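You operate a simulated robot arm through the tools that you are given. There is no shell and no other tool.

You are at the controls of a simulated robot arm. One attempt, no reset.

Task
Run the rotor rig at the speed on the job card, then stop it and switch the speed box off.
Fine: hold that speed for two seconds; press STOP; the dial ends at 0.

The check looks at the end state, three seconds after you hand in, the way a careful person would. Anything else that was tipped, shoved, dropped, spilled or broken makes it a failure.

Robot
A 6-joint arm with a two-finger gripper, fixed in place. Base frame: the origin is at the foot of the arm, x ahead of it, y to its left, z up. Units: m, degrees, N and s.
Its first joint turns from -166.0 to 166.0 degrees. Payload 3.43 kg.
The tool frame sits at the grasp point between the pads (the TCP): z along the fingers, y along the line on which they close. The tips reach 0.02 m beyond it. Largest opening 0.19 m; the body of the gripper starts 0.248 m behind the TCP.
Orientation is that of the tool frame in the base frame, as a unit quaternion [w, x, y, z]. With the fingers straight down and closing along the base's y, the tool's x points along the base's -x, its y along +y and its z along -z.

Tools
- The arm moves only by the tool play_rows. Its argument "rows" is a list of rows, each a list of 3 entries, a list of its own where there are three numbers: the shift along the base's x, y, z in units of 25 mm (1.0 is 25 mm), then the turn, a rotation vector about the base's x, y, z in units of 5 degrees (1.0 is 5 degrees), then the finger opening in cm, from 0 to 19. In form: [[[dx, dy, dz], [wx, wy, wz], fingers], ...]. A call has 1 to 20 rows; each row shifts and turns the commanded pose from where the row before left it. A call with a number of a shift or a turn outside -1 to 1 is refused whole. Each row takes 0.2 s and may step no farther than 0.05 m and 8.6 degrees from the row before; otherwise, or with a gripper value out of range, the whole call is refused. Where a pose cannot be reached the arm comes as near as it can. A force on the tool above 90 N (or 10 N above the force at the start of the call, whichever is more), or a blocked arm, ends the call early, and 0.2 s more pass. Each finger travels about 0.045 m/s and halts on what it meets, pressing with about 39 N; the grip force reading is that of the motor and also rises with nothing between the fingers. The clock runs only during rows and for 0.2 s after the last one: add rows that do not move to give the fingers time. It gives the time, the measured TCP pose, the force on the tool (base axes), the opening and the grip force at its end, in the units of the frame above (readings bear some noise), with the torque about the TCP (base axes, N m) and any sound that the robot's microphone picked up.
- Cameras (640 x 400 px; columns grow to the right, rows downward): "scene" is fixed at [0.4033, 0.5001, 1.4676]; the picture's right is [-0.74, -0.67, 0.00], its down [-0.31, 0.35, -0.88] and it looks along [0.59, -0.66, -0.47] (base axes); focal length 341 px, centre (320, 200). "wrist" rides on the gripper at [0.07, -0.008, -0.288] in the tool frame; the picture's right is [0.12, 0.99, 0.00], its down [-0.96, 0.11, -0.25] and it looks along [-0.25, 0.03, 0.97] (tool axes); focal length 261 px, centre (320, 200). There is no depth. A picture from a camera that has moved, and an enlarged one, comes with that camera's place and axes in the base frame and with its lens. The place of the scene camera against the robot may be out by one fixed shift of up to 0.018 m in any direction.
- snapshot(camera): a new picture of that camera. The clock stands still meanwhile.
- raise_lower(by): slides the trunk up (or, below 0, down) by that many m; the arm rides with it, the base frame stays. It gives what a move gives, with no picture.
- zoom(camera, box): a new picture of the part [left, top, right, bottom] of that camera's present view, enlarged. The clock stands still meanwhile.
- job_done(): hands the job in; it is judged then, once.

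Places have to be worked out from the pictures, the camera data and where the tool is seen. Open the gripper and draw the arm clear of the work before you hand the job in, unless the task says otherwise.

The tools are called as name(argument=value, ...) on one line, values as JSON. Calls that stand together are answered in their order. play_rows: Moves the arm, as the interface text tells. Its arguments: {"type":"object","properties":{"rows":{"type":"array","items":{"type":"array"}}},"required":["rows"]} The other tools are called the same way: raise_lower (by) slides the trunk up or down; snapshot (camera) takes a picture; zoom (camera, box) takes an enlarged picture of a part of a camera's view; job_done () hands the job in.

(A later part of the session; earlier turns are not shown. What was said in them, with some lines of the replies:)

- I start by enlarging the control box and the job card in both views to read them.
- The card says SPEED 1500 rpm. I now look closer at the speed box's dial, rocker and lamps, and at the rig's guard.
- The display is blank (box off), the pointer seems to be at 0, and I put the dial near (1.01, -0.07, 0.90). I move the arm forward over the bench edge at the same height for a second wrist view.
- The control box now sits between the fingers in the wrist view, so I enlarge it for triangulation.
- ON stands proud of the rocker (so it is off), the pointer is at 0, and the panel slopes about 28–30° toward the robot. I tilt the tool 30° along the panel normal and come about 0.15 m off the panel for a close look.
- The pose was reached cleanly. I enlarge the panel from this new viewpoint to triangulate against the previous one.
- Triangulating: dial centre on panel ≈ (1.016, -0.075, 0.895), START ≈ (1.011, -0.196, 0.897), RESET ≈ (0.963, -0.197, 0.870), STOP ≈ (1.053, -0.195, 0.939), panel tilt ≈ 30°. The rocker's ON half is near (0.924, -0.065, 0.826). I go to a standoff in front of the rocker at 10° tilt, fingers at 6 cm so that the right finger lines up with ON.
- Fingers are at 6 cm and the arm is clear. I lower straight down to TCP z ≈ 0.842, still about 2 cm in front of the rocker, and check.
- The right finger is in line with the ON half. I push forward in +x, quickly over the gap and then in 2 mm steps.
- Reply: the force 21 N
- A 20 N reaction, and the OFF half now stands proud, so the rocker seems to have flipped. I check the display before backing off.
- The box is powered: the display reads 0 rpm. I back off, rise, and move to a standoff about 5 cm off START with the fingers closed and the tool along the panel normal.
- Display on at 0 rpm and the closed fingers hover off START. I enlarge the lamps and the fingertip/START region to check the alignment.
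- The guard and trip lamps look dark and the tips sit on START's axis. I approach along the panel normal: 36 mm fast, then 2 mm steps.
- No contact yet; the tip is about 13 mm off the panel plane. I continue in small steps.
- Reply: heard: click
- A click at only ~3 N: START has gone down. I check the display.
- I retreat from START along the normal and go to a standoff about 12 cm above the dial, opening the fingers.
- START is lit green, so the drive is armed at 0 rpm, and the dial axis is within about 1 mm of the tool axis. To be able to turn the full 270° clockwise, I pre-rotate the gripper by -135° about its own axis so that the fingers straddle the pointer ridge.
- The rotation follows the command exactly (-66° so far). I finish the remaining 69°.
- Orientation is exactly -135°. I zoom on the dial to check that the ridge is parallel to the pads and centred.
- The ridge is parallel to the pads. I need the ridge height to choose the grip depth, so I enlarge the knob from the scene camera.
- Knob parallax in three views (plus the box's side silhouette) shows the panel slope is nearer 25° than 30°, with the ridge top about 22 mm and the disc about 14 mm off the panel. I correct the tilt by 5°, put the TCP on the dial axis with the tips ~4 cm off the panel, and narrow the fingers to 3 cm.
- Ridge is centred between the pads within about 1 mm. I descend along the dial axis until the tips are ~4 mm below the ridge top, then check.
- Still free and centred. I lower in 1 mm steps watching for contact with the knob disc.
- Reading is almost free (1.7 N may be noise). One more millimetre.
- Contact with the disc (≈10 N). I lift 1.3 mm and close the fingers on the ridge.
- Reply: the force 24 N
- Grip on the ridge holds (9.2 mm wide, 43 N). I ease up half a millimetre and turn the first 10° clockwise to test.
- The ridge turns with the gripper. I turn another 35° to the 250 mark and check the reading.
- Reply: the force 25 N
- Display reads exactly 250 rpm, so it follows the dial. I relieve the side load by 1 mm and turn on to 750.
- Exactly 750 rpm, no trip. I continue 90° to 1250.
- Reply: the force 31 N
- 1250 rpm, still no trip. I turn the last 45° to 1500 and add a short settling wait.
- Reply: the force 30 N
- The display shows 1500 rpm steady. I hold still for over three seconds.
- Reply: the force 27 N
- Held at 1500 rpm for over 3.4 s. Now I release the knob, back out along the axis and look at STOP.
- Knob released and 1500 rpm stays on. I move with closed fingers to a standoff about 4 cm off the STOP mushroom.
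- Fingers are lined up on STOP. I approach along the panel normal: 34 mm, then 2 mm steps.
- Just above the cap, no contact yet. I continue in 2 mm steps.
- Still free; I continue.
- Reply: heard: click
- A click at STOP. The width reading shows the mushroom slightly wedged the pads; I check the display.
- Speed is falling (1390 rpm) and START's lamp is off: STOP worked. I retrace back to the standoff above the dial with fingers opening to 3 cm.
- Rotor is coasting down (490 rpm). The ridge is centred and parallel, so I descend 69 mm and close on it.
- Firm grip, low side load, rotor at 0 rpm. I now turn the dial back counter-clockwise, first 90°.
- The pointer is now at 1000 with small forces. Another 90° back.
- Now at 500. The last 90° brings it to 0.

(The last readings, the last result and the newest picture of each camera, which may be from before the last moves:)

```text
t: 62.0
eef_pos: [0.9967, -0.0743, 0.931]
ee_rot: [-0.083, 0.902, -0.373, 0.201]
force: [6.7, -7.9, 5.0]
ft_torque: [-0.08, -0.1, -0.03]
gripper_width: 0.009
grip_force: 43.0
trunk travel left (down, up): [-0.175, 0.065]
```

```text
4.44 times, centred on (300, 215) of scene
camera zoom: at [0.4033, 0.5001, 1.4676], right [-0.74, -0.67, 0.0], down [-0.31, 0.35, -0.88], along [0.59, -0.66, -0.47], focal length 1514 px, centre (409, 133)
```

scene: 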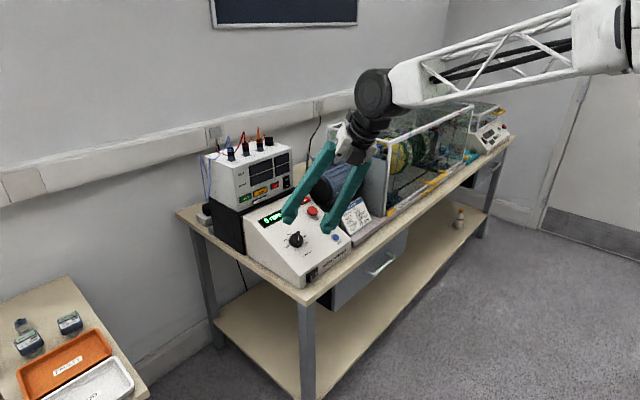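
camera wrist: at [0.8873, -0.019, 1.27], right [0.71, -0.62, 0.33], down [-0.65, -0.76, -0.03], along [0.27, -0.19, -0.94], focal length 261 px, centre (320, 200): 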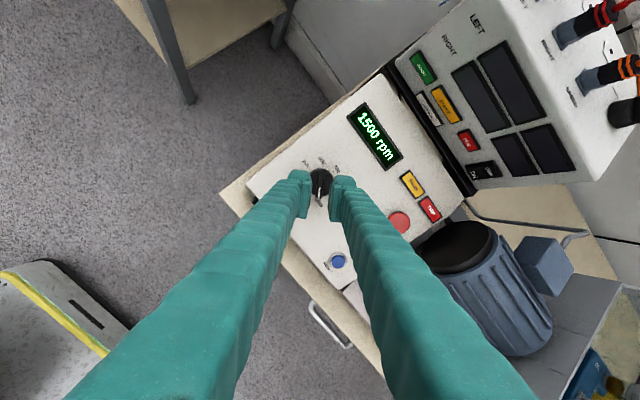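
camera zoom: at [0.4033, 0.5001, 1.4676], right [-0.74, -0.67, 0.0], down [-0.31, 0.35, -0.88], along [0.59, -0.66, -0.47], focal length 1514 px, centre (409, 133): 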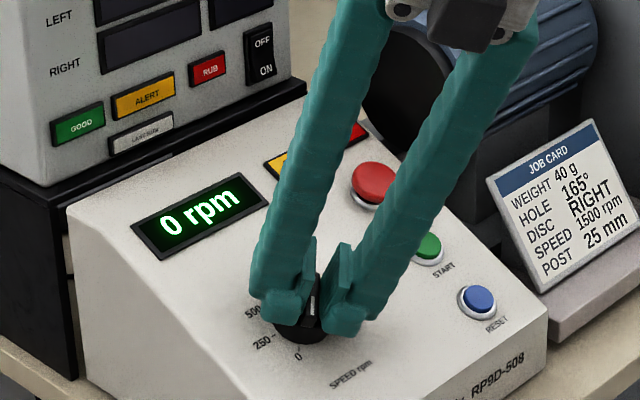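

Pointer is back at 0 and the rotor is at 0 rpm. I release, back out along the axis, and begin rotating the gripper back to its neutral angle.

play_rows(rows=[[[0, 0, 0], [0, 0, 0], 1.5], [[0, 0, 0], [0, 0, 0], 3], [[0, 0, 0], [0, 0, 0], 3], [[-0.169, 0, 0.3625], [0, 0, 0], 3], [[-0.338, 0, 0.725], [0, 0, 0], 3], [[-0.338, 0, 0.725], [0, 0, 0], 3], [[-0.338, 0, 0.725], [0, 0, 0], 3], [[-0.338, 0, 0.725], [0, 0, 0], 4]])

zoom(camera="wrist", box=[270, 140, 370, 240])

zoom(camera="scene", box=[270, 210, 330, 290])

```text
t: 63.8
eef_pos: [0.9575, -0.0741, 1.0119]
ee_rot: [-0.084, 0.902, -0.374, 0.199]
force: [0.7, 0.1, 0.1]
ft_torque: [0.0, 0.03, 0.02]
gripper_width: 0.04
grip_force: 0.1
trunk travel left (down, up): [-0.175, 0.065]
```

```text
4.00 times, centred on (320, 190) of wrist
camera zoom: at [0.8871, -0.1188, 1.2961], right [-0.56, -0.79, -0.26], down [-0.79, 0.6, -0.1], along [0.23, 0.15, -0.96], focal length 1043 px, centre (320, 240)
```

zoom: 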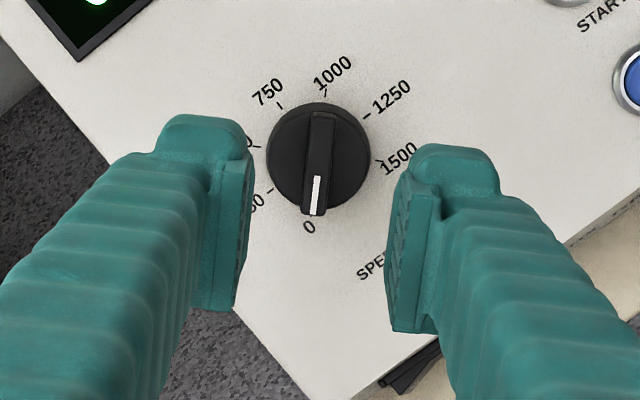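

```text
5.00 times, centred on (300, 250) of scene
camera zoom: at [0.4033, 0.5001, 1.4676], right [-0.74, -0.67, 0.0], down [-0.31, 0.35, -0.88], along [0.59, -0.66, -0.47], focal length 1703 px, centre (420, -50)
```

zoom: 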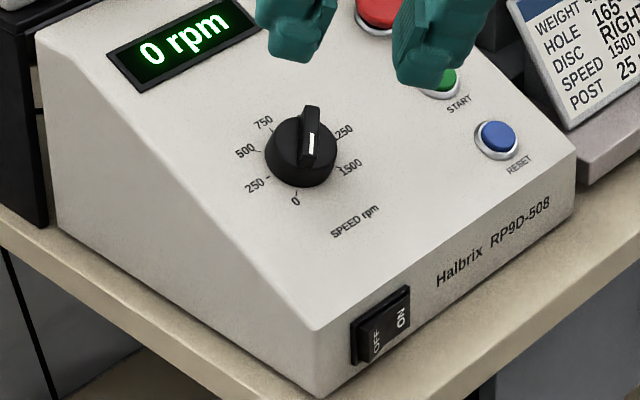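

Dial confirmed at 0. I rotate the gripper back 100° while moving toward the standoff in front of the rocker.

play_rows(rows=[[[-0.163, 0.136, 0], [0.4226, 0, -0.9063], 6], [[-0.163, 0.136, 0], [0.4226, 0, -0.9063], 6], [[-0.163, 0.136, 0], [0.4226, 0, -0.9063], 6], [[-0.163, 0.136, 0], [0.4226, 0, -0.9063], 6], [[-0.163, 0.136, 0], [0.4226, 0, -0.9063], 6], [[-0.163, 0.136, 0], [0.4226, 0, -0.9063], 6], [[-0.163, 0.136, 0], [0.4226, 0, -0.9063], 6], [[-0.163, 0.136, 0], [0.4226, 0, -0.9063], 6], [[-0.163, 0.136, 0], [0.4226, 0, -0.9063], 6], [[-0.163, 0.136, 0], [0.4226, 0, -0.9063], 6], [[-0.163, 0.136, 0], [0.4226, 0, -0.9063], 6], [[-0.163, 0.136, 0], [0.4226, 0, -0.9063], 6], [[-0.163, 0.136, 0], [0.4226, 0, -0.9063], 6], [[-0.163, 0.136, 0], [0.4226, 0, -0.9063], 6], [[-0.163, 0.136, 0], [0.4226, 0, -0.9063], 6], [[-0.163, 0.136, 0], [0.4226, 0, -0.9063], 6], [[-0.163, 0.136, 0], [0.4226, 0, -0.9063], 6], [[-0.163, 0.136, 0], [0.4226, 0, -0.9063], 6], [[-0.163, 0.136, 0], [0.4226, 0, -0.9063], 6], [[-0.163, 0.136, 0], [0.4226, 0, -0.9063], 6]])

play_rows(rows=[[[0, 0, 0], [0.4226, 0, -0.9063], 6], [[0, 0, 0], [0.4226, 0, -0.9063], 6], [[0, 0, 0], [0.4226, 0, -0.9063], 6], [[0, 0, 0], [0.4226, 0, -0.9063], 6], [[0, 0, 0], [0.4226, 0, -0.9063], 6], [[0, 0, 0], [0.4226, 0, -0.9063], 6], [[0, 0, 0], [0.4226, 0, -0.9063], 6], [[0, 0, -0.6], [0, 0.75, 0], 6], [[0, 0, -0.6], [0, 0.75, 0], 6], [[0, 0, -0.6], [0, 0.75, 0], 6], [[0, 0, -0.6], [0, 0.75, 0], 6]])

snapshot(camera="wrist")

zoom(camera="scene", box=[240, 170, 380, 300])

```text
t: 68.0
eef_pos: [0.8748, -0.007, 1.0101]
ee_rot: [0.205, -0.293, 0.932, -0.064]
force: [-0.1, -0.2, -0.1]
ft_torque: [0.03, 0.0, 0.05]
gripper_width: 0.06
grip_force: 0.0
trunk travel left (down, up): [-0.175, 0.065]
```

```text
t: 70.4
eef_pos: [0.8757, -0.0065, 0.9506]
ee_rot: [0.086, -0.001, 0.996, 0.001]
force: [-0.8, 0.3, 0.0]
ft_torque: [0.0, -0.1, -0.01]
gripper_width: 0.06
grip_force: 0.1
trunk travel left (down, up): [-0.175, 0.065]
```

```text
taken
camera wrist: at [0.7576, -0.015, 1.2215], right [-0.12, 0.99, -0.02], down [0.91, 0.12, 0.41], along [0.41, 0.03, -0.91], focal length 261 px, centre (320, 200)
```

wrist: 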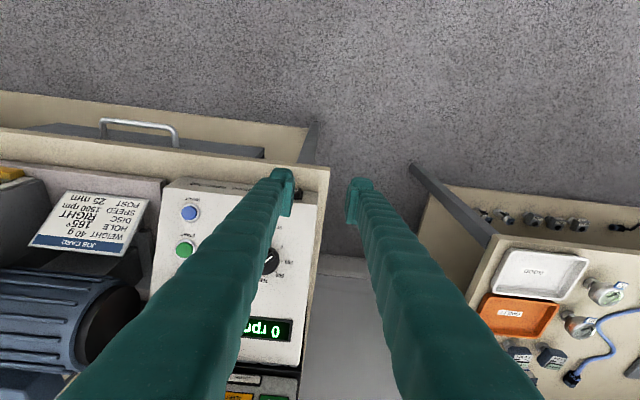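

```text
3.08 times, centred on (310, 235) of scene
camera zoom: at [0.4033, 0.5001, 1.4676], right [-0.74, -0.67, 0.0], down [-0.31, 0.35, -0.88], along [0.59, -0.66, -0.47], focal length 1048 px, centre (351, 92)
```

zoom: 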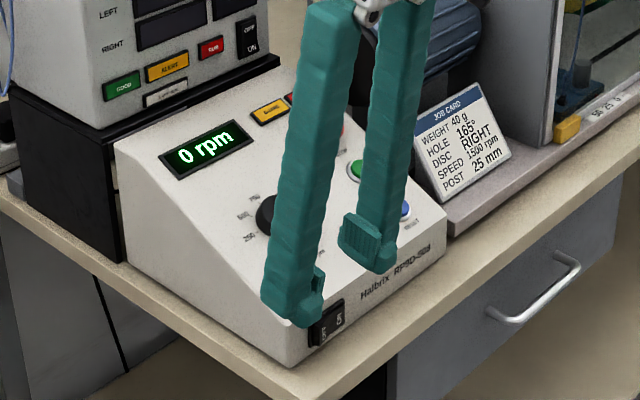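

Neutral pose restored in front of the OFF half. I lower to TCP z ≈ 0.843 and check alignment.

play_rows(rows=[[[0, 0, -0.9], [0, 0, 0], 6], [[0, 0, -0.9], [0, 0, 0], 6], [[0, 0, -0.9], [0, 0, 0], 6], [[0, 0, -0.9], [0, 0, 0], 6], [[0, 0, -0.7], [0, 0, 0], 6]])

zoom(camera="wrist", box=[240, 130, 390, 230])

zoom(camera="scene", box=[270, 200, 370, 300])

```text
t: 71.6
eef_pos: [0.8764, -0.0052, 0.8438]
ee_rot: [0.087, -0.001, 0.996, 0.0]
force: [0.5, 0.3, -0.1]
ft_torque: [0.02, -0.02, 0.0]
gripper_width: 0.0598
grip_force: 0.0
trunk travel left (down, up): [-0.175, 0.065]
```

```text
4.00 times, centred on (315, 180) of wrist
camera zoom: at [0.7585, -0.0149, 1.1151], right [-0.12, 0.99, -0.02], down [0.9, 0.12, 0.41], along [0.41, 0.03, -0.91], focal length 1043 px, centre (340, 280)
```

zoom: 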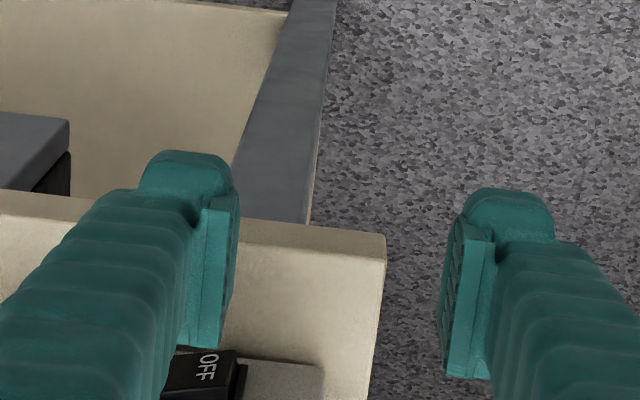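

```text
4.00 times, centred on (320, 250) of scene
camera zoom: at [0.4033, 0.5001, 1.4676], right [-0.74, -0.67, 0.0], down [-0.31, 0.35, -0.88], along [0.59, -0.66, -0.47], focal length 1363 px, centre (320, 0)
```

zoom: 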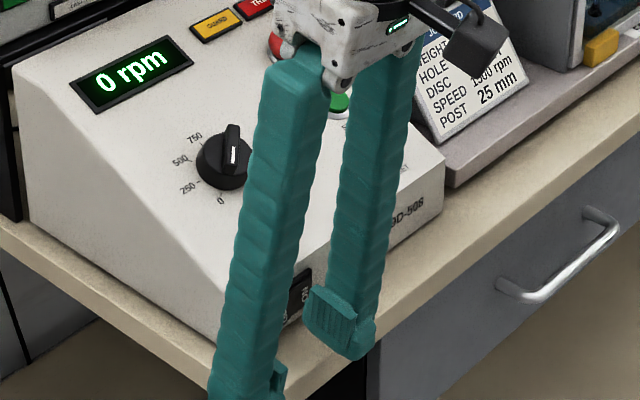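

The finger lines up with OFF the same way it did with ON. I push forward by the same amounts.

play_rows(rows=[[[0.36, 0, 0], [0, 0, 0], 6], [[0.36, 0, 0], [0, 0, 0], 6], [[0.08, 0, 0], [0, 0, 0], 6], [[0.08, 0, 0], [0, 0, 0], 6], [[0.08, 0, 0], [0, 0, 0], 6]])

zoom(camera="wrist", box=[240, 130, 390, 230])

zoom(camera="scene", box=[240, 180, 360, 290])

```text
t: 72.8
eef_pos: [0.8989, -0.0064, 0.8429]
ee_rot: [0.085, 0.0, 0.996, 0.0]
force: [-34.4, 1.6, 9.7]
ft_torque: [-0.44, -0.04, -1.49]
gripper_width: 0.0595
grip_force: 0.0
trunk travel left (down, up): [-0.175, 0.065]
```

```text
4.00 times, centred on (315, 180) of wrist
camera zoom: at [0.7803, -0.015, 1.1156], right [-0.12, 0.99, -0.02], down [0.91, 0.12, 0.41], along [0.41, 0.03, -0.91], focal length 1043 px, centre (340, 280)
```

zoom: 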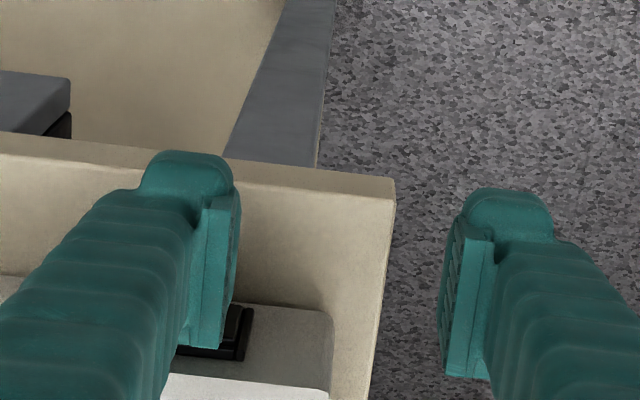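

```text
3.64 times, centred on (300, 235) of scene
camera zoom: at [0.4033, 0.5001, 1.4676], right [-0.74, -0.67, 0.0], down [-0.31, 0.35, -0.88], along [0.59, -0.66, -0.47], focal length 1239 px, centre (393, 73)
```

zoom: 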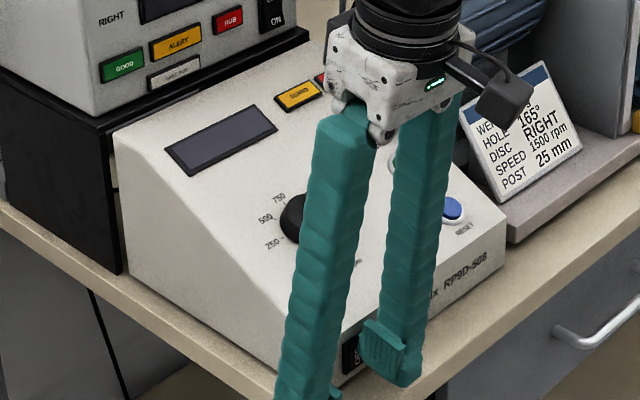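

The display has gone dark: the speed box is off. I back straight off, rise, and draw the arm clear.

play_rows(rows=[[[-0.6, 0, 0], [0, 0, 0], 6], [[-0.6, 0, 0], [0, 0, 0], 6], [[-0.2, 0, 1], [0, 0, 0], 6], [[-0.2, 0, 1], [0, 0, 0], 6], [[-0.2, 0, 1], [0, 0, 0], 6], [[-0.2, 0, 1], [0, 0, 0], 6], [[-0.2, 0, 1], [0, 0, 0], 6], [[-0.2, 0, 1], [0, 0, 0], 6], [[-0.2, 0, 1], [0, 0, 0], 6], [[-0.2, 0, 1], [0, 0, 0], 6], [[-0.6, -0.3, 1], [0, 0.25, 0], 8], [[-0.6, -0.3, 1], [0, 0.25, 0], 10], [[-0.6, -0.3, 1], [0, 0.25, 0], 12], [[-0.6, -0.3, 1], [0, 0.25, 0], 14], [[-0.6, -0.3, 1], [0, 0.25, 0], 16], [[-0.6, -0.3, 1], [0, 0.25, 0], 18], [[-0.6, -0.3, 1], [0, 0.25, 0], 19], [[-0.6, -0.3, 0.5], [0, 0.25, 0], 19]])

snapshot(camera="scene")

zoom(camera="scene", box=[230, 180, 360, 290])

zoom(camera="scene", box=[280, 222, 340, 290])

snapshot(camera="wrist")

```text
t: 76.6
eef_pos: [0.7093, -0.0674, 1.2315]
ee_rot: [-0.002, -0.001, 1.0, 0.0]
force: [0.0, 0.6, 0.1]
ft_torque: [-0.07, 0.03, 0.0]
gripper_width: 0.1898
grip_force: 0.0
trunk travel left (down, up): [-0.175, 0.065]
```

```text
taken
```

scene: 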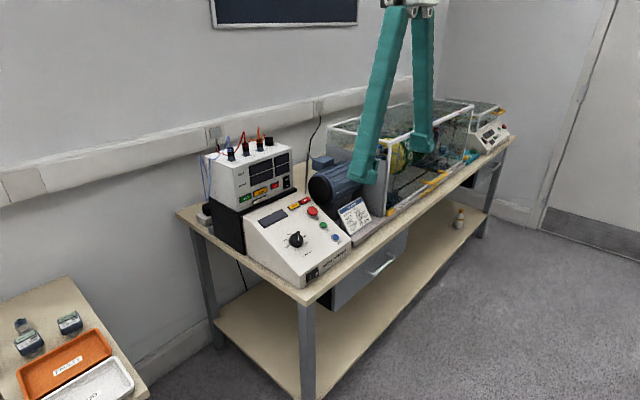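

```text
3.64 times, centred on (295, 235) of scene
camera zoom: at [0.4033, 0.5001, 1.4676], right [-0.74, -0.67, 0.0], down [-0.31, 0.35, -0.88], along [0.59, -0.66, -0.47], focal length 1239 px, centre (411, 73)
```

zoom: 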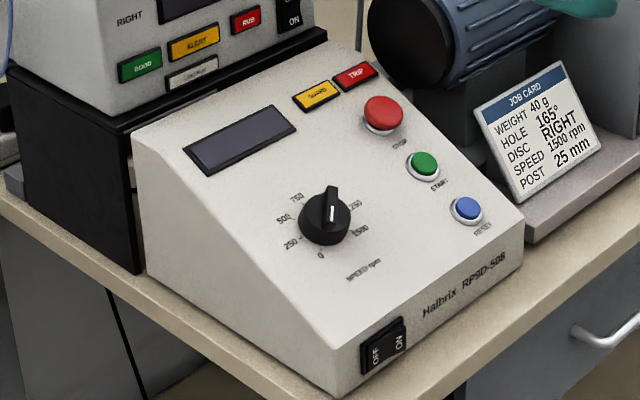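

```text
5.88 times, centred on (310, 256) of scene
camera zoom: at [0.4033, 0.5001, 1.4676], right [-0.74, -0.67, 0.0], down [-0.31, 0.35, -0.88], along [0.59, -0.66, -0.47], focal length 2004 px, centre (379, -129)
```

zoom: 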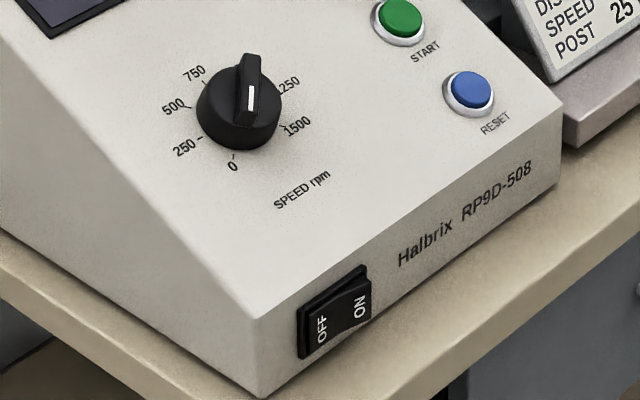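

```text
taken
camera wrist: at [0.6412, -0.0749, 1.5197], right [-0.12, 0.99, 0.0], down [0.96, 0.12, 0.24], along [0.24, 0.03, -0.97], focal length 261 px, centre (320, 200)
```

wrist: 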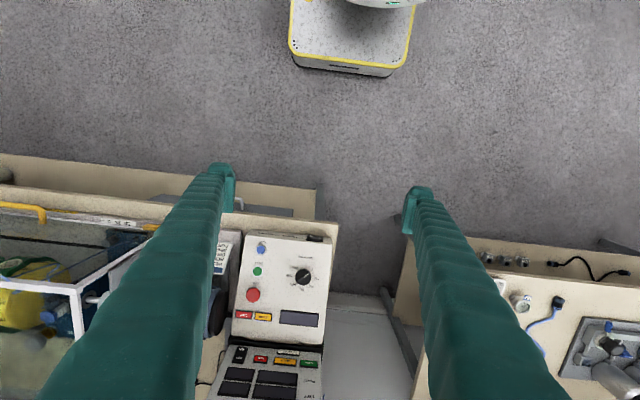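

OFF is pressed, the display is dark, the dial is at 0 and the box is where it was. One last close look at the dial from above.

zoom(camera="wrist", box=[230, 225, 345, 335])

```text
3.64 times, centred on (288, 280) of wrist
camera zoom: at [0.6412, -0.0749, 1.5197], right [-0.12, 0.99, 0.0], down [0.96, 0.12, 0.24], along [0.24, 0.03, -0.97], focal length 948 px, centre (438, -91)
```

zoom: 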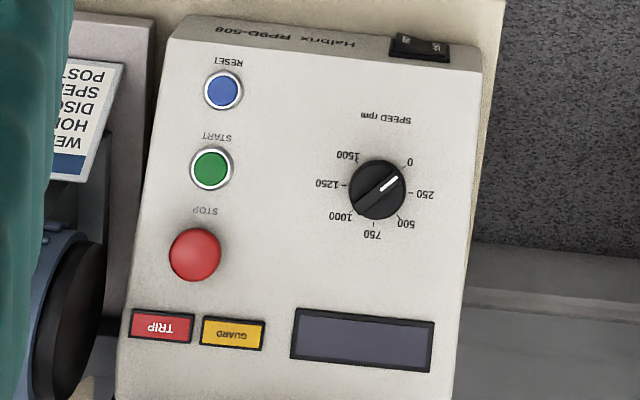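

The pointer is on 0, the box is off, the rotor has stopped, nothing was disturbed, and the arm is clear with the gripper open. I hand the job in.

job_done()

```text
The job is handed in.
```

I ran the rotor rig at the job card's 1500 rpm, then stopped it and switched the speed box off. The job is handed in.

- **Speed hold:** the display read 1500 rpm before and after a hold of about 3.4 s, longer than the two seconds asked.
- **Stop:** I pressed STOP with the dial still at 1500. The START lamp went out and the display ran down to 0 rpm.
- **End state:** the dial pointer is on 0, the rocker is on OFF and the display is dark. The trip and guard lamps looked unlit throughout.
- **Surroundings:** in the last pictures the box was where it started and I saw nothing tipped or shifted. The arm is drawn clear with the gripper open.

I ran the rig as it stood. I did not check or change the card's other settings (weight, hole, disc, post).
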